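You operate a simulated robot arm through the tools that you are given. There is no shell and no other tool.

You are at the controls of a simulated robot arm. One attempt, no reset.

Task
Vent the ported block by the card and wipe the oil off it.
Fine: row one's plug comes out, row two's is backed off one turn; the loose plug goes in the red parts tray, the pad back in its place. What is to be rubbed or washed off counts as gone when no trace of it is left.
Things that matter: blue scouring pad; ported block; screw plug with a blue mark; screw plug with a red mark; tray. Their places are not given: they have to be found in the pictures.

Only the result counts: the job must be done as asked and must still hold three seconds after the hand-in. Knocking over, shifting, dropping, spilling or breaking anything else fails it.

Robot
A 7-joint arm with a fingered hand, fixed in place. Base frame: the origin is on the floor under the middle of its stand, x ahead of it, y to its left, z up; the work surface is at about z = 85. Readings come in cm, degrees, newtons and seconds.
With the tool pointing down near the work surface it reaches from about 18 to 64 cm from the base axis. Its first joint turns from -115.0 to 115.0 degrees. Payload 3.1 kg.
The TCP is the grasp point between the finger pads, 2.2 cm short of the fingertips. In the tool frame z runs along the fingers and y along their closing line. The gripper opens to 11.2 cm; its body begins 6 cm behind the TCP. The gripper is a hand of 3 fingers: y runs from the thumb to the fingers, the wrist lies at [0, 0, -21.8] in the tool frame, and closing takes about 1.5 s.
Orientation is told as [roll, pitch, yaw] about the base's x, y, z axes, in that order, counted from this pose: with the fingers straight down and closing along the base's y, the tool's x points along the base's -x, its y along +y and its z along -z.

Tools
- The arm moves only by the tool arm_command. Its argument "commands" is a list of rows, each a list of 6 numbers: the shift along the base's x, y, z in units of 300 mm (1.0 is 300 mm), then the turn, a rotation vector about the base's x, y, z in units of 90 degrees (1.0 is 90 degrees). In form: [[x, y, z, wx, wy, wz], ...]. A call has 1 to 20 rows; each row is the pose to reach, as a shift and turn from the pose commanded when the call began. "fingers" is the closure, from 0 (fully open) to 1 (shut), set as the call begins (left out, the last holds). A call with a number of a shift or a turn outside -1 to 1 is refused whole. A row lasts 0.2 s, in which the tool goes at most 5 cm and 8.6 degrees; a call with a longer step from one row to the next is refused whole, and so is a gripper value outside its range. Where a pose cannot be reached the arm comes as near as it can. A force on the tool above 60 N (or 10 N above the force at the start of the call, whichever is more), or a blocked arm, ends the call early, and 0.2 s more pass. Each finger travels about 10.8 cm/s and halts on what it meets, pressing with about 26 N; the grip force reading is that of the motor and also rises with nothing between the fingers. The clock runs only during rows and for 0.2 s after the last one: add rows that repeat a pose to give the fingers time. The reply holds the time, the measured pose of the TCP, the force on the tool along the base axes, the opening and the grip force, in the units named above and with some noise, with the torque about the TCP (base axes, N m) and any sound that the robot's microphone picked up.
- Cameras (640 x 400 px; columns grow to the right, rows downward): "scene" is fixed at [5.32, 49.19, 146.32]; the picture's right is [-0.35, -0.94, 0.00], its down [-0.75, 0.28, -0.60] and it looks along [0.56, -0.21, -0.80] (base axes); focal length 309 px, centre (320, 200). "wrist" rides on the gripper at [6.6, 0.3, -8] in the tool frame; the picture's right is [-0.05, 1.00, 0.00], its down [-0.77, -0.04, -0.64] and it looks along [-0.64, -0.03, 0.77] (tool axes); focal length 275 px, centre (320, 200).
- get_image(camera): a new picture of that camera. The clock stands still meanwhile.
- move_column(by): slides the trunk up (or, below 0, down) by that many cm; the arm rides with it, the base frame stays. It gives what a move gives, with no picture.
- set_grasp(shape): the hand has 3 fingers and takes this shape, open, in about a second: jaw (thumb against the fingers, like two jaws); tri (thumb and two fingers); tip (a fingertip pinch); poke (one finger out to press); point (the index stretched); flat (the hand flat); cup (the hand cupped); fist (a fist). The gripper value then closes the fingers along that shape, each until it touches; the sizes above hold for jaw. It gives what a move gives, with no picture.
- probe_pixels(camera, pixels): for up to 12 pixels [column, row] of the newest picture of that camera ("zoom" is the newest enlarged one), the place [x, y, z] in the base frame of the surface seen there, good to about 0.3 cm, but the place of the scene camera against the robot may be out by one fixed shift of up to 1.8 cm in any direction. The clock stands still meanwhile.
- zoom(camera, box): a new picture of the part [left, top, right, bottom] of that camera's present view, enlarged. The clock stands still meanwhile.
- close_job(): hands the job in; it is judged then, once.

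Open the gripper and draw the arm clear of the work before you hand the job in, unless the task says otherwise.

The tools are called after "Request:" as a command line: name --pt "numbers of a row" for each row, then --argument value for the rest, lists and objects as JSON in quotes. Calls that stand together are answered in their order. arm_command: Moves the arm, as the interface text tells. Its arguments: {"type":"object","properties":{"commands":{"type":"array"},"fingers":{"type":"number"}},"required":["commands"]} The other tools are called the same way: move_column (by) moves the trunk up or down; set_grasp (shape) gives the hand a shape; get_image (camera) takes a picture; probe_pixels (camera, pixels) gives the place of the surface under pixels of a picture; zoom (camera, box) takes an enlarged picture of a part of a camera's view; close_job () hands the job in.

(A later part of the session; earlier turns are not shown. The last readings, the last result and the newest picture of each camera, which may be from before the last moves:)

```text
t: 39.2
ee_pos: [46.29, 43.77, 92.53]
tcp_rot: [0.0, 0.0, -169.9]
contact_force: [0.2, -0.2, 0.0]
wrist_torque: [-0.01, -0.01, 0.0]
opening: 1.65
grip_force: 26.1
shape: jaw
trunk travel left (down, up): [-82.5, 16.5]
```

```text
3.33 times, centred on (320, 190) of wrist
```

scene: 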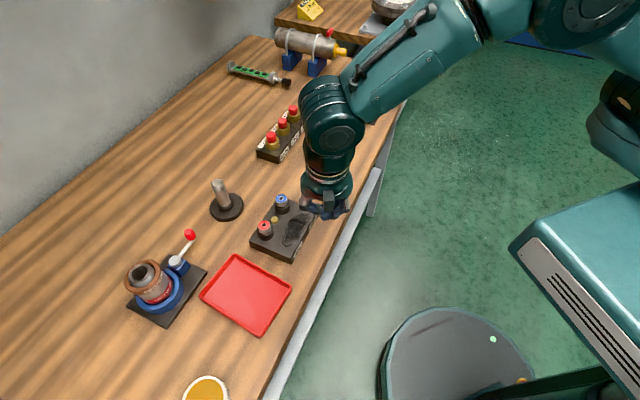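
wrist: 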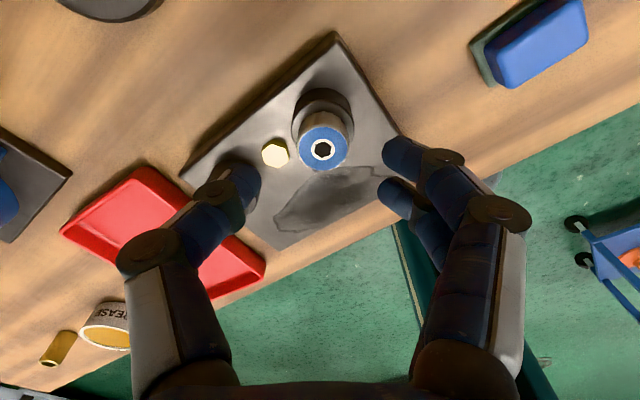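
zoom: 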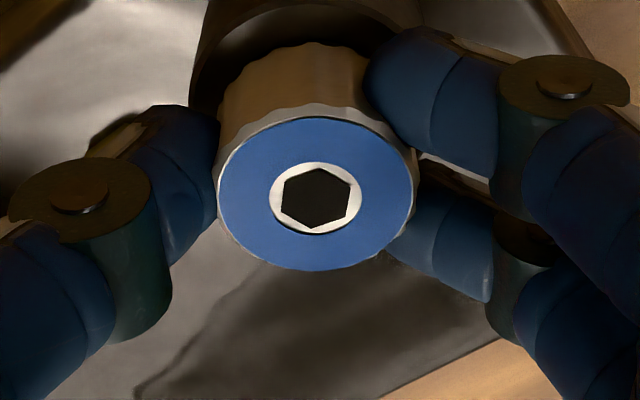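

Gripped again, plug about 0.15 cm off to one side, so I nudge y +0.15 cm and turn 89° CCW with matching lift.

Request:
arm_command --pt "-0.001 0.005 0 0 0 0" --pt "-0.001 0.005 0.0003 0 0 0.09" --pt "-0.001 0.005 0.0006 0 0 0.18" --pt "-0.001 0.005 0.0009 0 0 0.27" --pt "-0.001 0.005 0.0011 0 0 0.36" --pt "-0.001 0.005 0.0013 0 0 0.45" --pt "-0.001 0.005 0.0016 0 0 0.54" --pt "-0.001 0.005 0.0018 0 0 0.63" --pt "-0.001 0.005 0.002 0 0 0.72" --pt "-0.001 0.005 0.0023 0 0 0.81" --pt "-0.001 0.005 0.0025 0 0 0.9" --pt "-0.001 0.005 0.0028 0 0 0.99" --pt "-0.001 0.005 0.0028 0 0 0.99"

Request:
zoom --camera "wrist" --box '[260, 130, 380, 250]'

```text
t: 42.0
ee_pos: [46.17, 43.81, 92.77]
tcp_rot: [0.0, 0.0, -80.9]
contact_force: [3.2, -4.2, -1.5]
wrist_torque: [-0.1, -0.04, 0.0]
opening: 1.61
grip_force: 25.7
shape: jaw
trunk travel left (down, up): [-82.5, 16.5]
```

```text
3.33 times, centred on (320, 190) of wrist
```

zoom: 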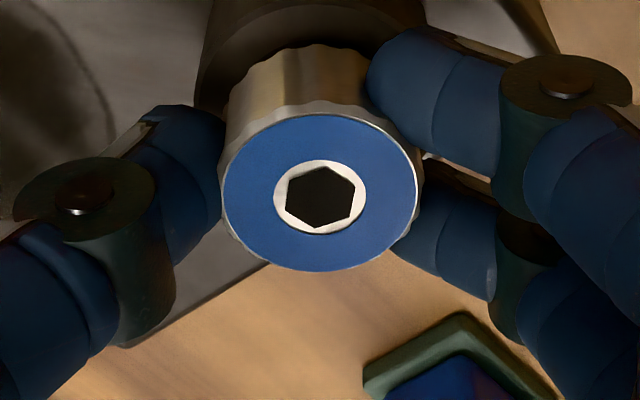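

Plug turning with the hand (≈387° total). Two more 89° sweeps, staying within the wrist limit (final yaw ≈ +97°).

Request:
arm_command --pt "0 0 0.0003 0 0 0.09" --pt "0 0 0.0006 0 0 0.18" --pt "0 0 0.0009 0 0 0.27" --pt "0 0 0.0011 0 0 0.36" --pt "0 0 0.0013 0 0 0.45" --pt "0 0 0.0016 0 0 0.54" --pt "0 0 0.0018 0 0 0.63" --pt "0 0 0.002 0 0 0.72" --pt "0 0 0.0023 0 0 0.81" --pt "0 0 0.0025 0 0 0.9" --pt "0 0 0.0028 0 0 0.99"

Request:
arm_command --pt "0 0 0.0003 0 0 0.09" --pt "0 0 0.0006 0 0 0.18" --pt "0 0 0.0009 0 0 0.27" --pt "0 0 0.0011 0 0 0.36" --pt "0 0 0.0013 0 0 0.45" --pt "0 0 0.0016 0 0 0.54" --pt "0 0 0.0018 0 0 0.63" --pt "0 0 0.002 0 0 0.72" --pt "0 0 0.0023 0 0 0.81" --pt "0 0 0.0025 0 0 0.9" --pt "0 0 0.0028 0 0 0.99"

Request:
zoom --camera "wrist" --box '[260, 130, 380, 250]'

Request:
zoom --camera "scene" --box '[240, 150, 340, 250]'

```text
t: 44.4
ee_pos: [45.99, 43.82, 92.73]
tcp_rot: [0.1, 0.1, 8.4]
contact_force: [0.5, -4.9, -2.9]
wrist_torque: [-0.1, -0.02, -0.05]
opening: 1.61
grip_force: 25.8
shape: jaw
trunk travel left (down, up): [-82.5, 16.5]
```

```text
t: 46.8
ee_pos: [46.09, 43.74, 92.93]
tcp_rot: [0.0, 0.0, 97.4]
contact_force: [-2.7, -10.0, -0.8]
wrist_torque: [-0.24, 0.07, -0.06]
opening: 1.61
grip_force: 25.7
shape: jaw
trunk travel left (down, up): [-82.5, 16.5]
```

```text
3.33 times, centred on (320, 190) of wrist
```

zoom: 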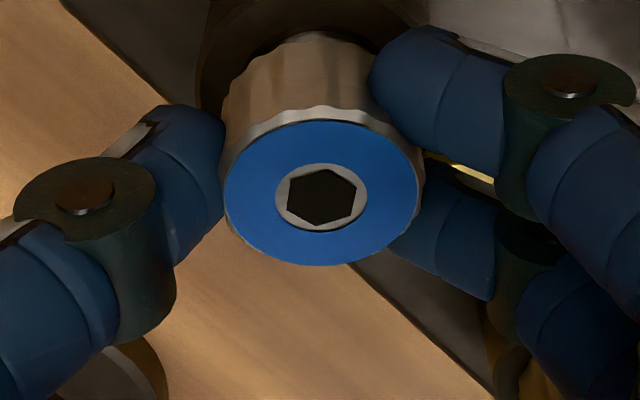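

```text
4.00 times, centred on (290, 200) of scene
```

zoom: 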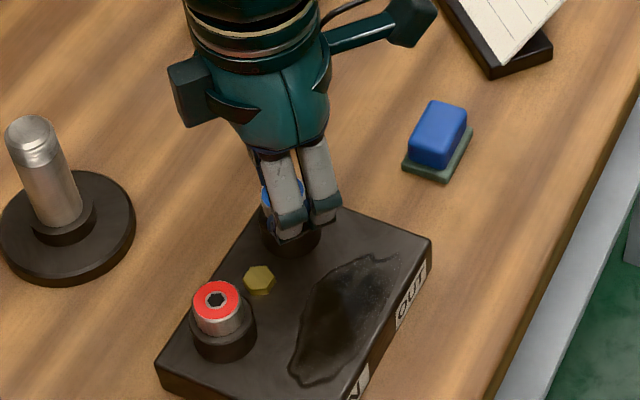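

Total ≈565°. There is a −10 N side force in y, so I relieve by shifting y −0.12 cm and turn another ~17°, watching the forces.

Request:
arm_command --pt "0 -0.002 0 0 0 0" --pt "0 -0.004 0 0 0 0" --pt "0 -0.004 0 0 0 0.06" --pt "0 -0.004 0.0005 0 0 0.13" --pt "0 -0.004 0.0006 0 0 0.2" --pt "0 -0.004 0.0006 0 0 0.2"

Request:
zoom --camera "wrist" --box '[260, 130, 380, 250]'

```text
t: 48.2
ee_pos: [46.11, 43.77, 92.73]
tcp_rot: [0.0, 0.0, 115.3]
contact_force: [-2.6, -3.4, -0.8]
wrist_torque: [-0.07, 0.05, -0.03]
opening: 1.62
grip_force: 26.0
shape: jaw
trunk travel left (down, up): [-82.5, 16.5]
```

```text
3.33 times, centred on (320, 190) of wrist
```

zoom: 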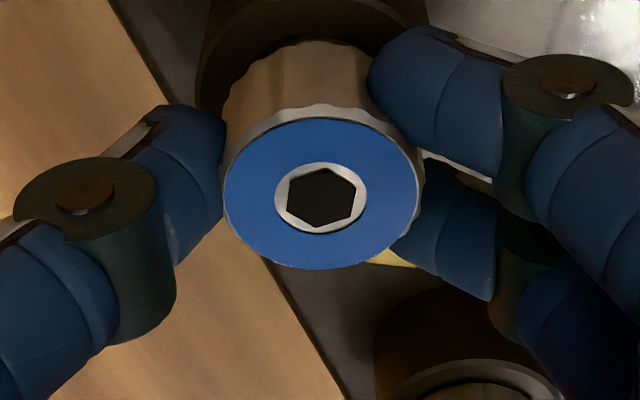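

Side force eased. I try a gentle 0.3 cm pull upward to see whether the plug is free.

Request:
arm_command --pt "0 0 0.003 0 0 0" --pt "0 0 0.006 0 0 0" --pt "0 0 0.01 0 0 0" --pt "0 0 0.01 0 0 0"

Request:
zoom --camera "wrist" --box '[260, 130, 380, 250]'

Request:
zoom --camera "scene" --box '[240, 150, 340, 250]'

```text
t: 49.2
ee_pos: [46.16, 43.66, 92.96]
tcp_rot: [0.2, 0.2, 115.3]
contact_force: [-2.9, -3.9, -12.2]
wrist_torque: [-0.07, 0.1, -0.05]
opening: 1.55
grip_force: 25.8
shape: jaw
trunk travel left (down, up): [-82.5, 16.5]
```

```text
3.33 times, centred on (320, 190) of wrist
```

zoom: 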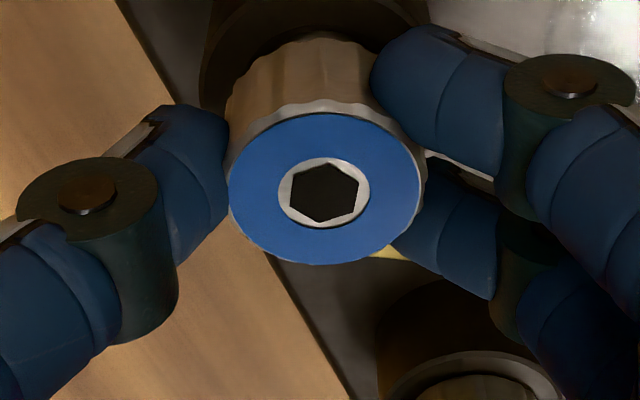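

```text
4.00 times, centred on (290, 200) of scene
```

zoom: 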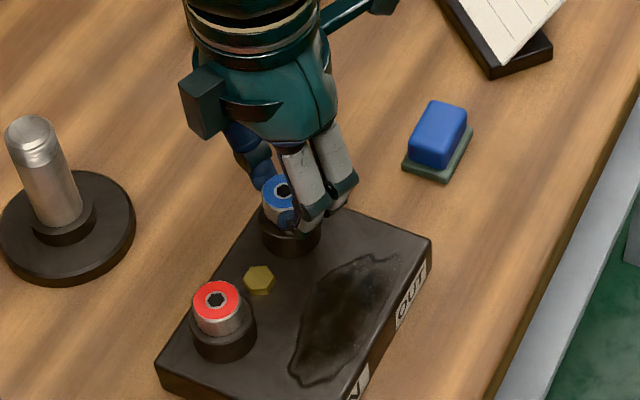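

Still threaded (−12 N pull). I ease back down, open, and lift clear to rewind the wrist.

Request:
arm_command --pt "0 0 -0.005 0 0 0" --pt "0 0 -0.01 0 0 0" --pt "0 0 -0.01 0 0 0"

Request:
arm_command --pt "0 0 0 0 0 0" --pt "0 0 0 0 0 0" --pt "0 0 0.03 0 0 0" --pt "0 0 0.07 0 0 0" --pt "0 0 0.1 0 0 0" --pt "0 0 0.1 0 0 0" --fingers 0.55

Request:
arm_command --pt "0 0 0 0 0 -0.09" --pt "0 0 0 0 0 -0.18" --pt "0 0 0 0 0 -0.27" --pt "0 0 0 0 0 -0.36" --pt "0 0 0 0 0 -0.45" --pt "0 0 0 0 0 -0.54" --pt "0 0 0 0 0 -0.63" --pt "0 0 0 0 0 -0.72" --pt "0 0 0 0 0 -0.81" --pt "0 0 0 0 0 -0.9" --pt "0 0 0 0 0 -0.99"

Request:
arm_command --pt "0 0 0 0 0 -0.09" --pt "0 0 0 0 0 -0.18" --pt "0 0 0 0 0 -0.27" --pt "0 0 0 0 0 -0.36" --pt "0 0 0 0 0 -0.45" --pt "0 0 0 0 0 -0.54" --pt "0 0 0 0 0 -0.63" --pt "0 0 0 0 0 -0.72" --pt "0 0 0 0 0 -0.81" --pt "0 0 0 0 0 -0.9" --pt "0 0 0 0 0 -0.99"

Request:
arm_command --pt "0 0 0 0 0 -0.09" --pt "0 0 0 0 0 -0.18" --pt "0 0 0 0 0 -0.27" --pt "0 0 0 0 0 -0.36" --pt "0 0 0 0 0 -0.45" --pt "0 0 0 0 0 -0.54" --pt "0 0 0 0 0 -0.63" --pt "0 0 0 0 0 -0.72" --pt "0 0 0 0 0 -0.81" --pt "0 0 0 0 0 -0.9" --pt "0 0 0 0 0 -0.99"

Request:
get_image --camera "wrist"

```text
t: 50.0
ee_pos: [46.2, 43.63, 92.75]
tcp_rot: [-0.1, 0.0, 115.4]
contact_force: [-1.4, -2.1, -2.7]
wrist_torque: [-0.05, 0.02, 0.0]
opening: 1.6
grip_force: 26.0
shape: jaw
trunk travel left (down, up): [-82.5, 16.5]
```

```text
t: 51.4
ee_pos: [46.11, 43.68, 95.85]
tcp_rot: [0.0, 0.0, 115.4]
contact_force: [-0.5, 0.7, -0.7]
wrist_torque: [0.01, 0.03, -0.02]
opening: 4.98
grip_force: 0.0
shape: jaw
trunk travel left (down, up): [-82.5, 16.5]
```

```text
t: 53.8
ee_pos: [46.06, 43.6, 95.79]
tcp_rot: [0.0, 0.0, 26.1]
contact_force: [-0.6, 0.7, -0.1]
wrist_torque: [0.0, 0.01, 0.02]
opening: 4.98
grip_force: 0.1
shape: jaw
trunk travel left (down, up): [-82.5, 16.5]
```

```text
t: 56.2
ee_pos: [46.07, 43.78, 95.86]
tcp_rot: [0.0, 0.0, -63.0]
contact_force: [0.4, -0.7, 0.6]
wrist_torque: [-0.03, 0.03, -0.02]
opening: 4.97
grip_force: 0.1
shape: jaw
trunk travel left (down, up): [-82.5, 16.5]
```

```text
t: 58.6
ee_pos: [45.98, 43.7, 95.93]
tcp_rot: [0.0, 0.0, -152.0]
contact_force: [-0.1, -0.1, -0.1]
wrist_torque: [0.0, 0.0, 0.02]
opening: 4.99
grip_force: 0.0
shape: jaw
trunk travel left (down, up): [-82.5, 16.5]
```

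```text
taken
```

wrist: 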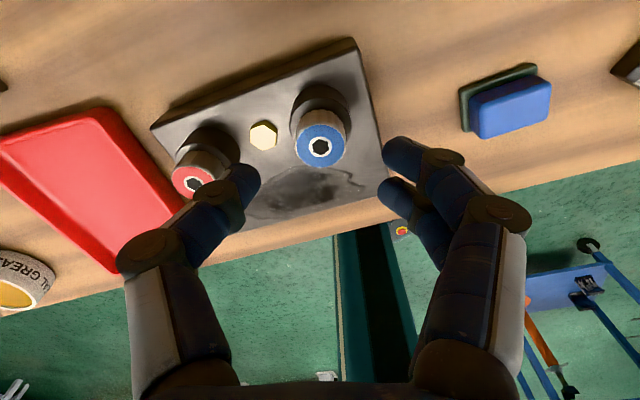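

At yaw −152° over the blue plug, face at (320,147). Probe its height for this regrip.

Request:
probe_pixels --camera "wrist" --pixels '[[304, 147], [336, 147], [320, 132], [320, 162], [308, 136], [332, 158], [332, 136], [308, 158]]'

Request:
zoom --camera "wrist" --box '[260, 80, 380, 200]'

```text
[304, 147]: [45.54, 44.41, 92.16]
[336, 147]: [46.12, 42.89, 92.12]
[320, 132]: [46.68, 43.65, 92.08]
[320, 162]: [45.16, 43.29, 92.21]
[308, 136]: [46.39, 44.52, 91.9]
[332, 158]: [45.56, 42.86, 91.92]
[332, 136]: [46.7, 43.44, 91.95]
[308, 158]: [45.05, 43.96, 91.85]
```

```text
3.33 times, centred on (320, 140) of wrist
```

zoom: 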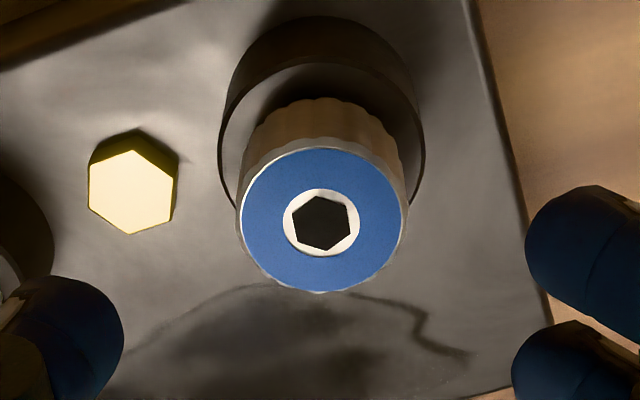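

Blue top z≈92.0 and well centred. Lower, grip, and sweep 3×89° again.

Request:
arm_command --pt "0 0 -0.03 0 0 0" --pt "0 0 -0.06 0 0 0" --pt "0 0 -0.09 0 0 0" --pt "0 0 -0.1057 0 0 0" --pt "0 0 -0.1057 0 0 0"

Request:
arm_command --pt "0 0 0 0 0 0" --pt "0 0 0 0 0 0" --pt "0 0 0 0 0 0" --pt "0 0 0 0 0 0" --pt "0 0 0 0 0 0" --fingers 1.0

Request:
zoom --camera "wrist" --box '[260, 130, 380, 250]'

```text
t: 59.8
ee_pos: [46.15, 43.76, 92.69]
tcp_rot: [-0.1, 0.0, -152.0]
contact_force: [0.4, -0.1, -0.2]
wrist_torque: [0.02, 0.02, 0.02]
opening: 4.98
grip_force: 0.1
shape: jaw
trunk travel left (down, up): [-82.5, 16.5]
```

```text
t: 61.0
ee_pos: [46.07, 43.77, 92.77]
tcp_rot: [0.0, 0.1, -152.0]
contact_force: [-2.0, 0.6, 0.1]
wrist_torque: [0.01, 0.01, 0.04]
opening: 1.68
grip_force: 26.1
shape: jaw
trunk travel left (down, up): [-82.5, 16.5]
```

```text
3.33 times, centred on (320, 190) of wrist
```

zoom: 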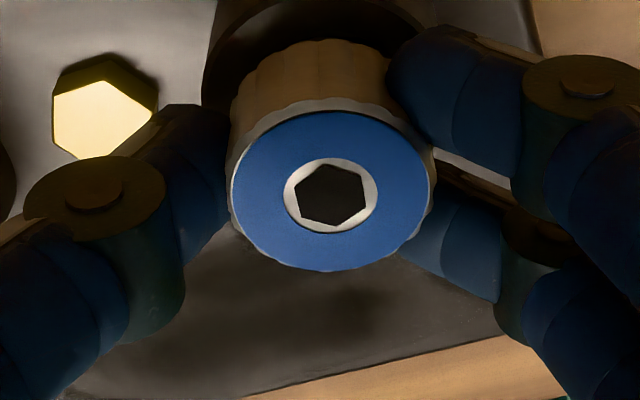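

Well centred grip. Sweep 89° CCW, then another.

Request:
arm_command --pt "0 0 0.0002 0 0 0.09" --pt "0 0 0.0004 0 0 0.18" --pt "0 0 0.0007 0 0 0.27" --pt "0 0 0.0009 0 0 0.36" --pt "0 0 0.0011 0 0 0.45" --pt "0 0 0.0013 0 0 0.54" --pt "0 0 0.0015 0 0 0.63" --pt "0 0 0.0018 0 0 0.72" --pt "0 0 0.002 0 0 0.81" --pt "0 0 0.0023 0 0 0.9" --pt "0 0 0.0025 0 0 0.99"

Request:
arm_command --pt "0 0 0.0002 0 0 0.09" --pt "0 0 0.0004 0 0 0.18" --pt "0 0 0.0007 0 0 0.27" --pt "0 0 0.0009 0 0 0.36" --pt "0 0 0.0011 0 0 0.45" --pt "0 0 0.0013 0 0 0.54" --pt "0 0 0.0015 0 0 0.63" --pt "0 0 0.0018 0 0 0.72" --pt "0 0 0.002 0 0 0.81" --pt "0 0 0.0023 0 0 0.9" --pt "0 0 0.0025 0 0 0.99"

Request:
zoom --camera "wrist" --box '[260, 130, 380, 250]'

```text
t: 63.4
ee_pos: [46.03, 43.73, 92.72]
tcp_rot: [0.0, 0.0, -62.8]
contact_force: [-1.2, -4.6, -1.3]
wrist_torque: [-0.09, 0.02, -0.07]
opening: 1.66
grip_force: 26.2
shape: jaw
trunk travel left (down, up): [-82.5, 16.5]
```

```text
t: 65.8
ee_pos: [46.13, 43.57, 92.87]
tcp_rot: [0.0, 0.0, 26.4]
contact_force: [4.4, -0.6, 0.3]
wrist_torque: [-0.03, -0.12, -0.05]
opening: 1.63
grip_force: 26.3
shape: jaw
trunk travel left (down, up): [-82.5, 16.5]
```

```text
3.33 times, centred on (320, 190) of wrist
```

zoom: 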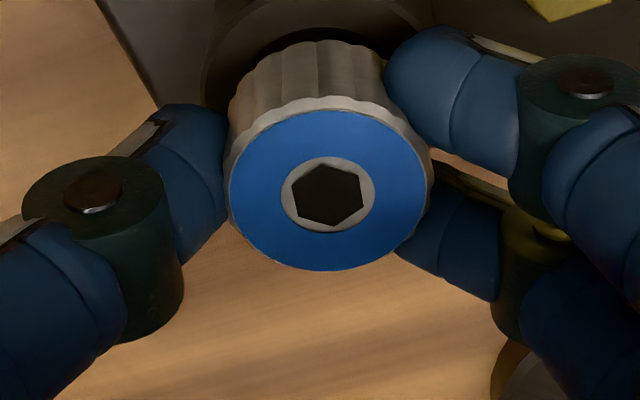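

Turning fine (≈761° in total). One more 87° sweep followed by a gentle pull test.

Request:
arm_command --pt "0 0 0.0002 0 0 0.09" --pt "0 0 0.0004 0 0 0.18" --pt "0 0 0.0007 0 0 0.27" --pt "0 0 0.0009 0 0 0.36" --pt "0 0 0.0011 0 0 0.45" --pt "0 0 0.0013 0 0 0.54" --pt "0 0 0.0015 0 0 0.63" --pt "0 0 0.0018 0 0 0.72" --pt "0 0 0.002 0 0 0.81" --pt "0 0 0.0023 0 0 0.9" --pt "0 0 0.0025 0 0 0.97" --pt "0 0 0.0025 0 0 0.97"

Request:
arm_command --pt "0 0 0.002 0 0 0" --pt "0 0 0.004 0 0 0" --pt "0 0 0.006 0 0 0" --pt "0 0 0.007 0 0 0"

Request:
zoom --camera "wrist" --box '[260, 130, 380, 250]'

```text
t: 68.4
ee_pos: [46.17, 43.6, 92.83]
tcp_rot: [0.0, 0.0, 113.5]
contact_force: [-0.6, 0.2, 0.2]
wrist_torque: [0.04, -0.02, 0.01]
opening: 1.66
grip_force: 26.2
shape: jaw
trunk travel left (down, up): [-82.5, 16.5]
```

```text
t: 69.4
ee_pos: [46.16, 43.79, 93.06]
tcp_rot: [0.0, 0.0, 113.5]
contact_force: [0.0, 0.8, -0.3]
wrist_torque: [0.02, 0.0, 0.02]
opening: 1.66
grip_force: 25.2
shape: jaw
trunk travel left (down, up): [-82.5, 16.5]
```

```text
3.33 times, centred on (320, 190) of wrist
```

zoom: 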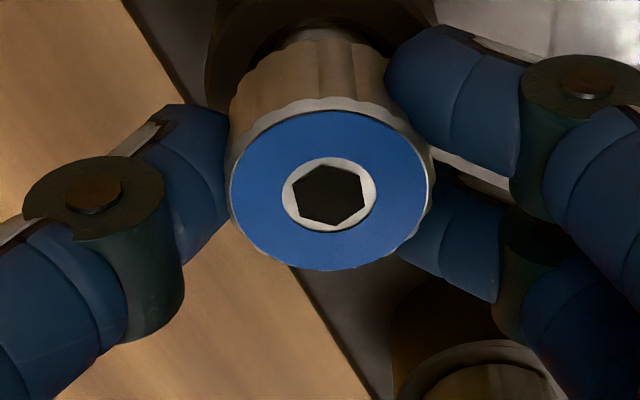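

No resistance in the pull (Fz −0.3 N): the plug seems free. I lift it slowly by 3 cm and look.

Request:
arm_command --pt "0 0 0.01 0 0 0" --pt "0 0 0.02 0 0 0" --pt "0 0 0.03 0 0 0" --pt "0 0 0.045 0 0 0" --pt "0 0 0.06 0 0 0" --pt "0 0 0.08 0 0 0" --pt "0 0 0.1 0 0 0" --pt "0 0 0.1 0 0 0"

Request:
get_image --camera "wrist"

Request:
zoom --camera "scene" --box '[240, 150, 340, 250]'

```text
t: 71.2
ee_pos: [46.08, 43.75, 96.08]
tcp_rot: [0.0, 0.2, 113.5]
contact_force: [0.1, -0.3, -0.9]
wrist_torque: [-0.01, -0.02, -0.03]
opening: 1.65
grip_force: 26.1
shape: jaw
trunk travel left (down, up): [-82.5, 16.5]
```

```text
taken
```

wrist: 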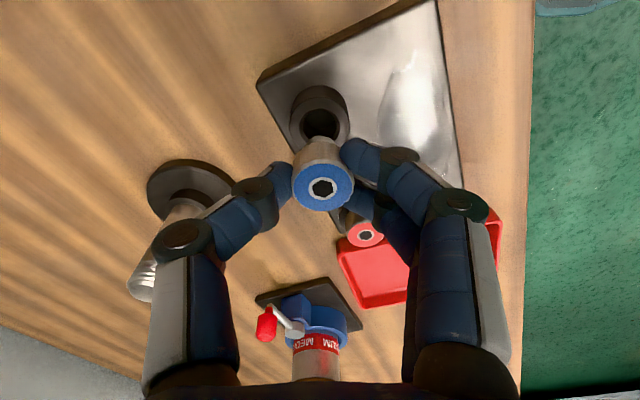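

```text
4.00 times, centred on (290, 200) of scene
```

zoom: 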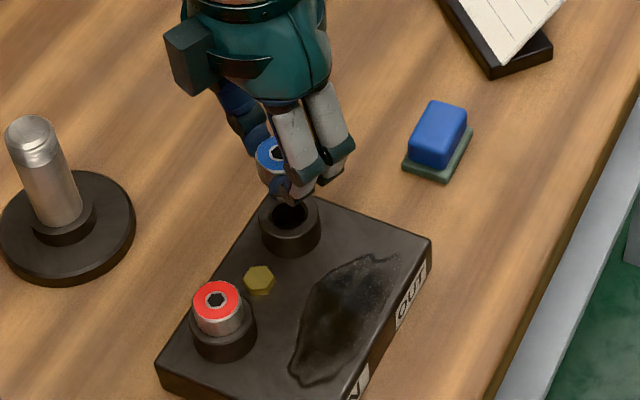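

The blue plug is out and held. I raise it to ~z 103 and carry it toward the tray (centre ≈ (30.3,55.5)), turning the wrist back on the way.

Request:
arm_command --pt "0 0 0.05 0 0 0" --pt "0 0 0.1 0 0 0" --pt "0 0 0.15 0 0 0" --pt "0 0 0.2 0 0 0" --pt "0 0 0.23 0 0 0" --pt "0 0 0.23 0 0 0"

Request:
arm_command --pt "-0.045 0.03 0 0 0 -0.09" --pt "-0.09 0.06 0 0 0 -0.18" --pt "-0.135 0.09 0 0 0 -0.27" --pt "-0.18 0.12 0 0 0 -0.36" --pt "-0.225 0.15 0 0 0 -0.45" --pt "-0.27 0.18 0 0 0 -0.54" --pt "-0.315 0.21 0 0 0 -0.63" --pt "-0.36 0.24 0 0 0 -0.72" --pt "-0.405 0.27 0 0 0 -0.81" --pt "-0.45 0.3 0 0 0 -0.9" --pt "-0.495 0.33 0 0 0 -0.99" --pt "-0.537 0.358 0 0 0 -0.99" --pt "-0.537 0.358 0 0 0 -0.99"

Request:
get_image --camera "wrist"

Request:
get_image --camera "scene"

```text
t: 72.6
ee_pos: [46.02, 43.72, 103.2]
tcp_rot: [0.1, 0.0, 113.6]
contact_force: [-0.1, -0.7, 0.3]
wrist_torque: [0.0, -0.01, -0.02]
opening: 1.64
grip_force: 26.3
shape: jaw
trunk travel left (down, up): [-82.5, 16.5]
```

```text
t: 75.4
ee_pos: [29.74, 54.63, 102.9]
tcp_rot: [0.0, 0.1, 24.3]
contact_force: [0.3, 0.1, -0.7]
wrist_torque: [-0.02, 0.01, -0.01]
opening: 1.64
grip_force: 26.1
shape: jaw
trunk travel left (down, up): [-82.5, 16.5]
```

```text
taken
```

wrist: 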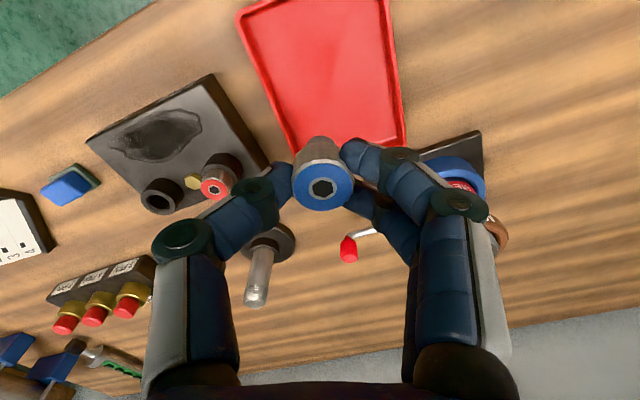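

```text
taken
```

scene: 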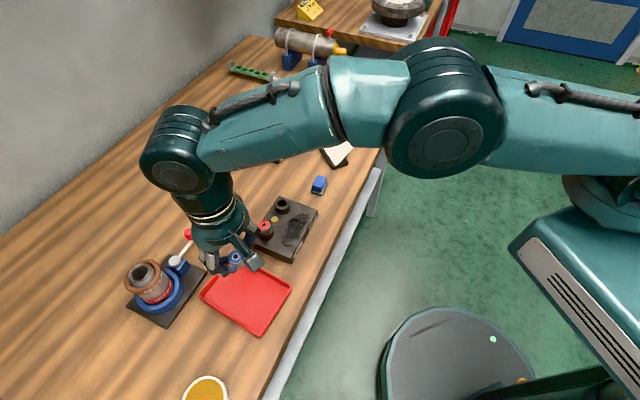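

The tray floor shows at about (330,75). Probe it to place the plug well inside.

Request:
probe_pixels --camera "wrist" --pixels '[[325, 70], [300, 40], [360, 40], [310, 110], [370, 110], [238, 14], [387, 3], [405, 147], [292, 152], [262, 75], [395, 75]]'

```text
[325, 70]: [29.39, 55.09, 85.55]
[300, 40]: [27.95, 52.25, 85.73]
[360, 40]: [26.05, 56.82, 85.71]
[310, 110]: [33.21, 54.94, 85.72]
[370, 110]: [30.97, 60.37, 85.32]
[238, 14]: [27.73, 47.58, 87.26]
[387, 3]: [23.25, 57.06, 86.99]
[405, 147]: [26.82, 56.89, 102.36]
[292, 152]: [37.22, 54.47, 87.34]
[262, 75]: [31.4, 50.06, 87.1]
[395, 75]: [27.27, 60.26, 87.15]
```

Tray floor z≈85.6 and the plug is right above its middle at (29.8,54.6). Lower to z≈89.4.

Request:
arm_command --pt "0 0 -0.06 0 0 0" --pt "0 0 -0.12 0 0 0" --pt "0 0 -0.18 0 0 0" --pt "0 0 -0.24 0 0 0" --pt "0 0 -0.3 0 0 0" --pt "0 0 -0.35 0 0 0" --pt "0 0 -0.4 0 0 0" --pt "0 0 -0.43 0 0 0" --pt "0 0 -0.45 0 0 0" --pt "0 0 -0.45 0 0 0"

Request:
get_image --camera "wrist"

Request:
zoom --camera "scene" --box '[190, 220, 310, 340]'

```text
t: 77.6
ee_pos: [29.91, 53.9, 90.32]
tcp_rot: [0.0, 0.0, 24.4]
contact_force: [-0.3, -0.4, -1.0]
wrist_torque: [-0.01, 0.0, -0.03]
opening: 1.64
grip_force: 26.3
shape: jaw
out of reach, approached as far as the arm can: row 7, 8, 9, 10
trunk travel left (down, up): [-82.5, 16.5]
```

```text
taken
```

wrist: 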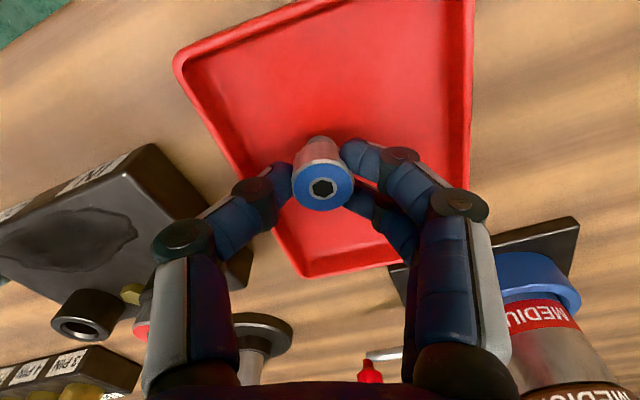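

```text
3.33 times, centred on (250, 280) of scene
```

zoom: 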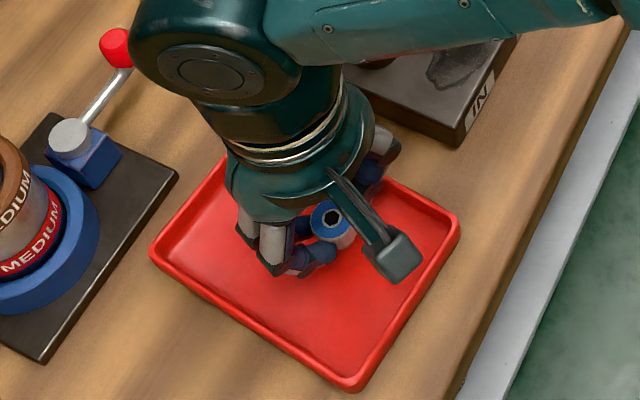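

Reach ran out at z=90.3 because of the arm's extent; the trunk can lower the arm instead. I lower the column 1 cm.

Request:
move_column --by -1.0

Request:
zoom --camera "scene" --box '[190, 220, 310, 340]'

```text
t: 78.2
ee_pos: [30.05, 53.99, 89.51]
tcp_rot: [0.2, -0.2, 24.5]
contact_force: [1.1, -1.1, 8.1]
wrist_torque: [0.05, 0.05, -0.02]
opening: 1.66
grip_force: 26.0
shape: jaw
trunk travel left (down, up): [-81.5, 17.5]
```

```text
3.33 times, centred on (250, 280) of scene
```

zoom: 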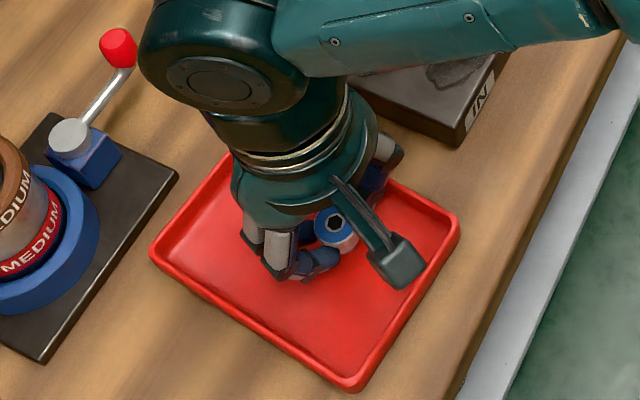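

Contact at Fz=+8 N: the plug stands on the tray floor. I open the fingers gently to release it.

Request:
arm_command --pt "0 0 0.001 0 0 0" --pt "0 0 0.001 0 0 0" --pt "0 0 0.001 0 0 0" --pt "0 0 0.001 0 0 0" --fingers 0.6

Request:
get_image --camera "wrist"

```text
t: 79.2
ee_pos: [29.92, 53.9, 89.39]
tcp_rot: [0.0, 0.0, 24.4]
contact_force: [0.3, 0.1, -0.1]
wrist_torque: [0.01, 0.02, -0.01]
opening: 4.41
grip_force: 0.0
shape: jaw
trunk travel left (down, up): [-81.5, 17.5]
```

```text
taken
```

wrist: 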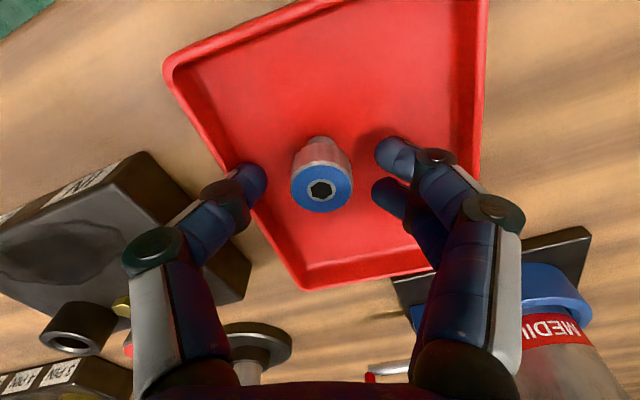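

The plug stands upright in the tray at (320,180). I lift straight up.

Request:
arm_command --pt "0 0 0.03 0 0 0" --pt "0 0 0.07 0 0 0" --pt "0 0 0.12 0 0 0" --pt "0 0 0.18 0 0 0" --pt "0 0 0.24 0 0 0" --pt "0 0 0.3 0 0 0" --pt "0 0 0.35 0 0 0" --pt "0 0 0.35 0 0 0"

Request:
get_image --camera "scene"

Request:
get_image --camera "wrist"

```text
t: 81.0
ee_pos: [29.73, 54.1, 99.85]
tcp_rot: [0.0, -0.1, 24.3]
contact_force: [-1.1, -0.2, 0.4]
wrist_torque: [0.01, -0.01, -0.02]
opening: 4.43
grip_force: 0.1
shape: jaw
trunk travel left (down, up): [-81.5, 17.5]
```

```text
taken
```

scene: 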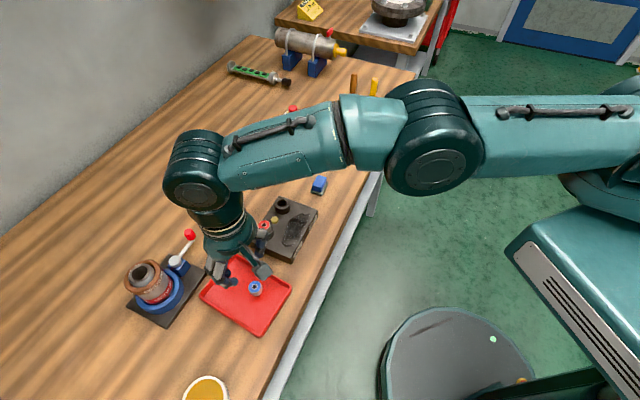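

```text
taken
```

wrist: 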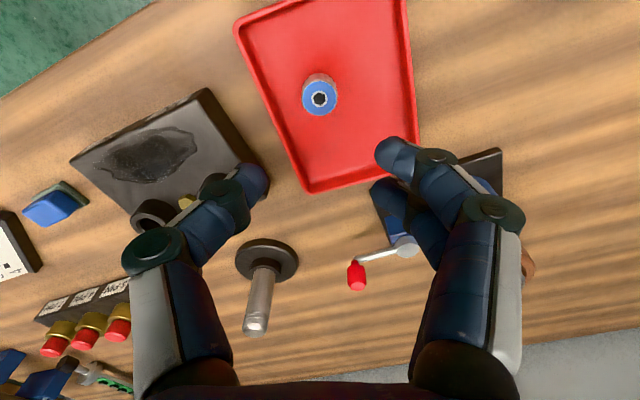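

The blue plug stands in the tray at (255,289) in the scene. Now I go above the red plug (≈(40.9,48.85)), raising to z≈103 and yawing toward −65°.

Request:
arm_command --pt "0 0 0.06 0 0 0" --pt "0.03 -0.014 0.105 0 0 -0.09" --pt "0.065 -0.03 0.105 0 0 -0.18" --pt "0.1 -0.047 0.105 0 0 -0.27" --pt "0.135 -0.063 0.105 0 0 -0.36" --pt "0.17 -0.08 0.105 0 0 -0.45" --pt "0.205 -0.096 0.105 0 0 -0.54" --pt "0.24 -0.113 0.105 0 0 -0.63" --pt "0.275 -0.13 0.105 0 0 -0.72" --pt "0.31 -0.146 0.105 0 0 -0.81" --pt "0.345 -0.162 0.105 0 0 -0.9" --pt "0.372 -0.175 0.105 0 0 -0.99" --pt "0.372 -0.175 0.105 0 0 -0.99"

Request:
get_image --camera "wrist"

```text
t: 83.8
ee_pos: [41.18, 48.83, 103.07]
tcp_rot: [0.0, 0.0, -64.8]
contact_force: [-1.0, 0.8, -1.2]
wrist_torque: [0.03, -0.01, -0.04]
opening: 4.44
grip_force: 0.0
shape: jaw
trunk travel left (down, up): [-81.5, 17.5]
```

```text
taken
```

wrist: 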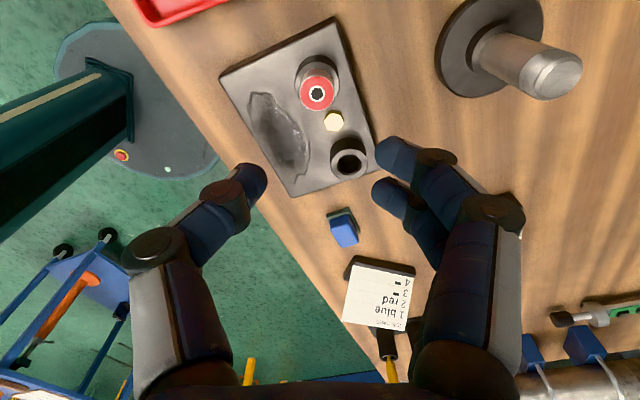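

I lower the trunk 5 cm to gain reach (hand goes to z≈98, still clear), then yaw to −90°.

Request:
move_column --by -5.0

Request:
arm_command --pt "0 0 0 0 0 -0.09" --pt "0 0 0 0 0 -0.18" --pt "0 0 0 0 0 -0.28" --pt "0 0 0 0 0 -0.28"

Request:
get_image --camera "wrist"

```text
t: 84.7
ee_pos: [41.14, 48.89, 97.95]
tcp_rot: [0.0, 0.0, -64.7]
contact_force: [-0.9, 0.3, 1.3]
wrist_torque: [0.0, 0.02, 0.0]
opening: 4.44
grip_force: 0.0
shape: jaw
trunk travel left (down, up): [-76.5, 22.5]
```

```text
refused: row 3 steps farther than a row can; nothing moved
```

```text
taken
```

wrist: 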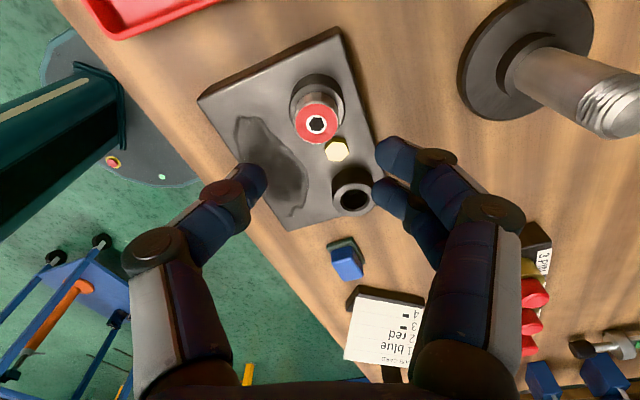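

The last yaw step was a bit too big and refused. I retry in smaller steps.

Request:
arm_command --pt "0 0 0 0 0 -0.09" --pt "0 0 0 0 0 -0.18" --pt "0 0 0 0 0 -0.27" --pt "0 0 0 0 0 -0.28" --pt "0 0 0 0 0 -0.28"

Request:
get_image --camera "wrist"

Request:
zoom --camera "wrist" --box '[260, 60, 380, 180]'

Request:
probe_pixels --camera "zoom" --pixels '[[270, 200], [330, 200], [300, 160], [300, 240], [270, 180], [330, 230]]'

```text
t: 85.9
ee_pos: [41.22, 48.79, 97.86]
tcp_rot: [0.0, 0.0, -89.9]
contact_force: [-0.2, -0.9, -0.6]
wrist_torque: [0.0, -0.02, -0.01]
opening: 4.44
grip_force: 0.1
shape: jaw
trunk travel left (down, up): [-76.5, 22.5]
```

```text
taken
```

wrist: 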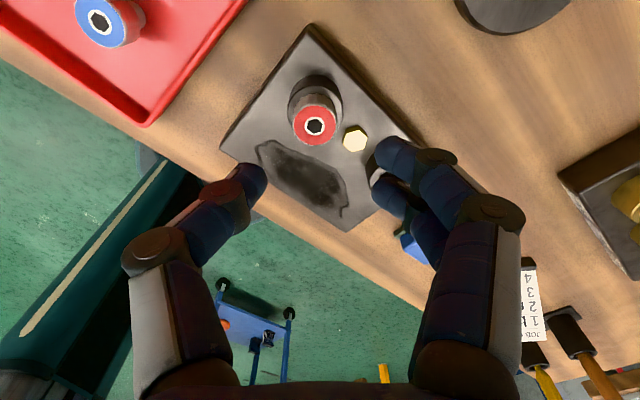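

```text
3.33 times, centred on (320, 120) of wrist
```

zoom: 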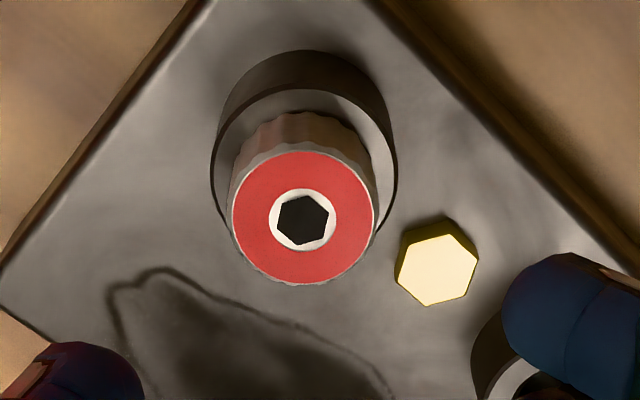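

```text
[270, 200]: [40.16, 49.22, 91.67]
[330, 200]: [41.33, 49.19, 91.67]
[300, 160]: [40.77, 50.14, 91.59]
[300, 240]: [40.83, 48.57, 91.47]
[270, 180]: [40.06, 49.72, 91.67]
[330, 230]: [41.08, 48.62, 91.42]
```

Red centre ≈ (40.9,48.95,91.6); the wrist is at (41.2,48.8). I shift slightly and lower to z≈92.3.

Request:
arm_command --pt "-0.0093 0.004 -0.04 0 0 0" --pt "-0.0093 0.004 -0.08 0 0 0" --pt "-0.0093 0.004 -0.12 0 0 0" --pt "-0.0093 0.004 -0.12 0 0 0"

Request:
get_image --camera "wrist"

```text
t: 86.9
ee_pos: [40.6, 48.96, 94.27]
tcp_rot: [0.0, -0.1, -89.9]
contact_force: [0.3, 0.6, 0.3]
wrist_torque: [0.0, 0.0, 0.03]
opening: 4.43
grip_force: 0.0
shape: jaw
trunk travel left (down, up): [-76.5, 22.5]
```

```text
taken
```

wrist: 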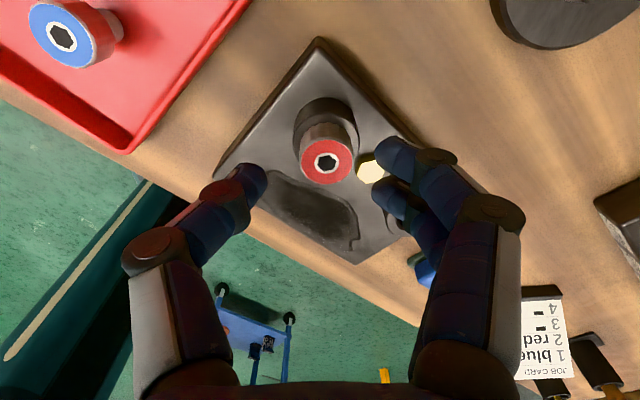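

Red face at (325,162): x needs about +0.15 cm. I correct that and lower the final 2 cm.

Request:
arm_command --pt "0.005 0 -0.02 0 0 0" --pt "0.005 0 -0.045 0 0 0" --pt "0.005 0 -0.065 0 0 0" --pt "0.005 0 -0.065 0 0 0"

Request:
get_image --camera "wrist"

Request:
zoom --camera "wrist" --box '[260, 130, 380, 250]'

```text
t: 87.9
ee_pos: [40.73, 49.05, 92.32]
tcp_rot: [-0.1, 0.0, -90.0]
contact_force: [-0.2, 0.6, 0.1]
wrist_torque: [0.0, 0.0, -0.05]
opening: 4.44
grip_force: 0.0
shape: jaw
trunk travel left (down, up): [-76.5, 22.5]
```

```text
taken
```

wrist: 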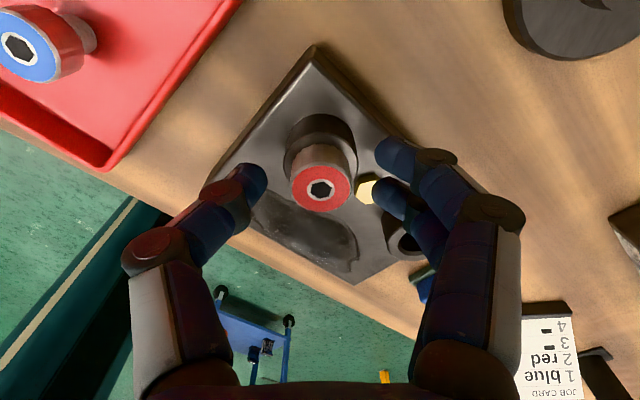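

```text
3.33 times, centred on (320, 190) of wrist
```

zoom: 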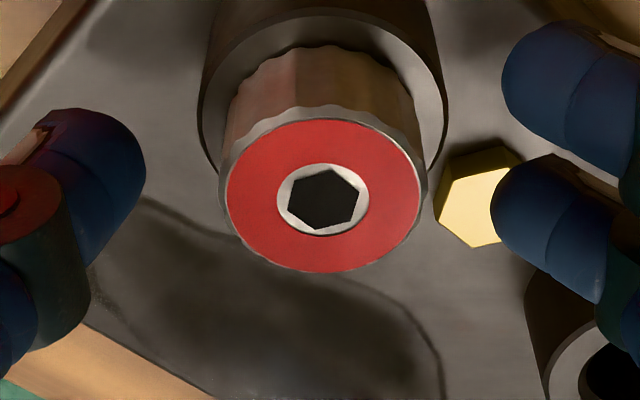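

Centred at (321,189). Note the hex orientation now (vertices near (333,168), (360,190), (350,222)). Grip the red head.

Request:
arm_command --pt "0 0 0 0 0 0" --pt "0 0 0 0 0 0" --pt "0 0 0 0 0 0" --pt "0 0 0 0 0 0" --pt "0 0 0 0 0 0" --fingers 1.0

Request:
zoom --camera "wrist" --box '[260, 130, 380, 250]'

```text
t: 89.1
ee_pos: [40.8, 49.0, 92.34]
tcp_rot: [0.0, 0.0, -89.9]
contact_force: [0.1, 0.2, -0.3]
wrist_torque: [0.03, 0.02, 0.0]
opening: 1.71
grip_force: 25.6
shape: jaw
trunk travel left (down, up): [-76.5, 22.5]
```

```text
3.33 times, centred on (320, 190) of wrist
```

zoom: 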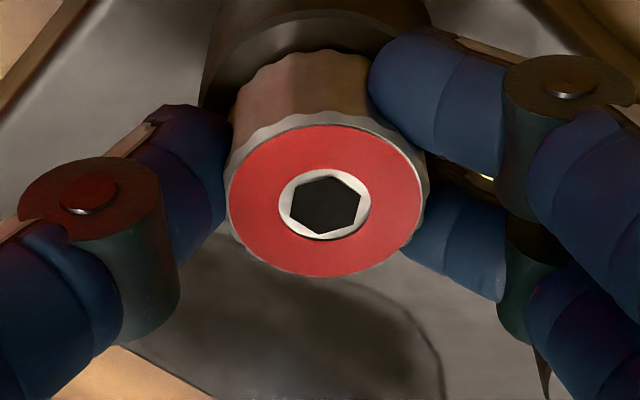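

Gripped. I take a tighter zoom of the hex as reference before turning.

Request:
zoom --camera "wrist" --box '[300, 170, 345, 212]'

Request:
arm_command --pt "0 0 0.0002 0 0 0.09" --pt "0 0 0.0004 0 0 0.18" --pt "0 0 0.0007 0 0 0.27" --pt "0 0 0.0009 0 0 0.36" --pt "0 0 0.0011 0 0 0.45" --pt "0 0 0.0011 0 0 0.45"

Request:
zoom --camera "wrist" --box '[300, 170, 345, 212]'

```text
9.52 times, centred on (322, 191) of wrist
```

zoom: 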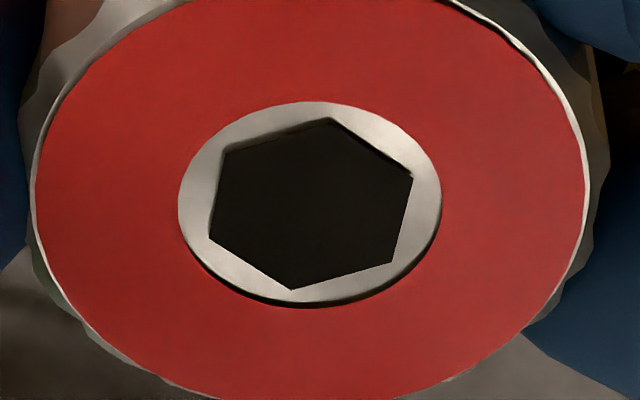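

```text
t: 90.5
ee_pos: [40.79, 49.03, 92.46]
tcp_rot: [0.0, -0.1, -49.2]
contact_force: [-6.0, 1.7, -0.5]
wrist_torque: [0.04, 0.14, -0.05]
opening: 1.67
grip_force: 26.1
shape: jaw
trunk travel left (down, up): [-76.5, 22.5]
```

```text
9.52 times, centred on (322, 191) of wrist
```

zoom: 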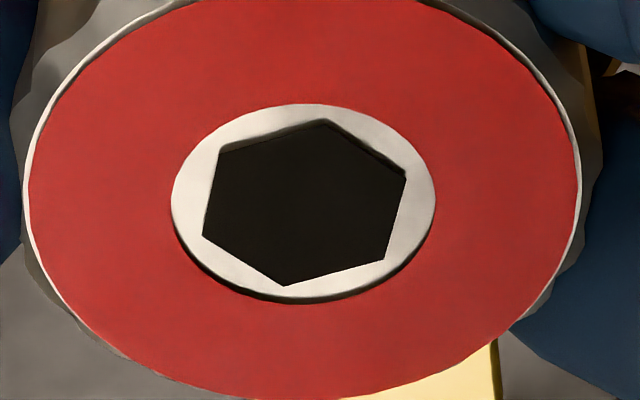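

No slip: the hex moved exactly with the hand over 40.7°. Continue by 89°.

Request:
arm_command --pt "-0.001 0 0.0002 0 0 0.09" --pt "-0.001 0 0.0004 0 0 0.18" --pt "-0.001 0 0.0007 0 0 0.27" --pt "-0.001 0 0.0009 0 0 0.36" --pt "-0.001 0 0.0011 0 0 0.45" --pt "-0.001 0 0.0013 0 0 0.54" --pt "-0.001 0 0.0015 0 0 0.63" --pt "-0.001 0 0.0018 0 0 0.72" --pt "-0.001 0 0.002 0 0 0.81" --pt "-0.001 0 0.0022 0 0 0.9" --pt "-0.001 0 0.0024 0 0 0.99" --pt "-0.001 0 0.0024 0 0 0.99"

Request:
zoom --camera "wrist" --box '[300, 170, 345, 212]'

```text
t: 93.1
ee_pos: [40.96, 49.01, 92.62]
tcp_rot: [0.0, 0.1, 39.8]
contact_force: [-11.0, -6.4, -8.8]
wrist_torque: [-0.17, 0.23, -0.06]
opening: 1.63
grip_force: 26.6
shape: jaw
trunk travel left (down, up): [-76.5, 22.5]
```

```text
9.52 times, centred on (322, 191) of wrist
```

zoom: 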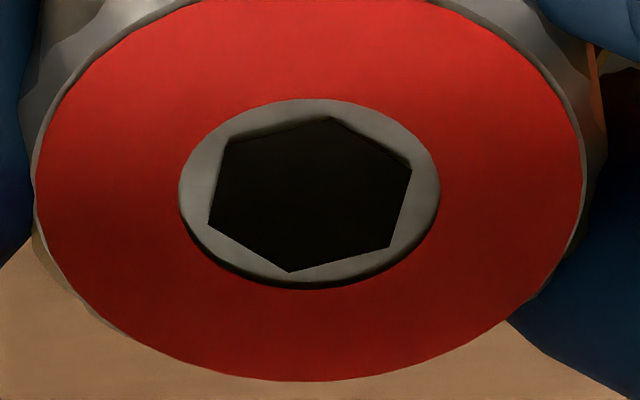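

The hex still matches (130° so far). Side/pull forces have grown (−11,−6,−9 N), so I relax the position slightly and continue the remaining 50°.

Request:
arm_command --pt "-0.003 -0.0015 -0.001 0 0 0" --pt "-0.005 -0.003 -0.003 0 0 0" --pt "-0.005 -0.003 -0.003 0 0 0.09" --pt "-0.005 -0.003 -0.0028 0 0 0.18" --pt "-0.005 -0.003 -0.0026 0 0 0.27" --pt "-0.005 -0.003 -0.0024 0 0 0.36" --pt "-0.005 -0.003 -0.0022 0 0 0.45" --pt "-0.005 -0.003 -0.002 0 0 0.54" --pt "-0.005 -0.003 -0.002 0 0 0.555" --pt "-0.005 -0.003 -0.002 0 0 0.555"

Request:
zoom --camera "wrist" --box '[300, 170, 345, 212]'

```text
t: 95.3
ee_pos: [40.91, 48.85, 92.5]
tcp_rot: [0.0, 0.0, 89.7]
contact_force: [2.3, -0.9, -0.9]
wrist_torque: [-0.02, -0.02, -0.05]
opening: 1.66
grip_force: 26.0
shape: jaw
trunk travel left (down, up): [-76.5, 22.5]
```

```text
9.52 times, centred on (322, 191) of wrist
```

zoom: 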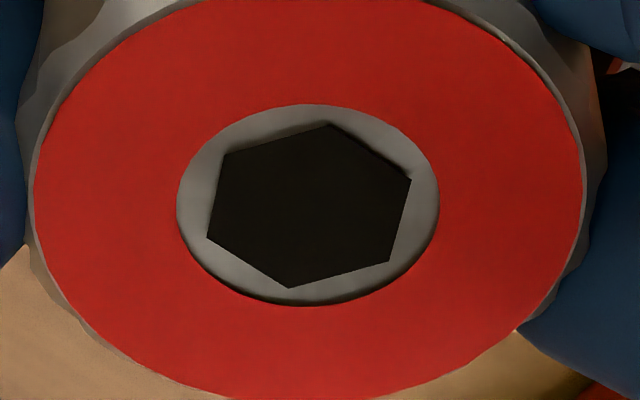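

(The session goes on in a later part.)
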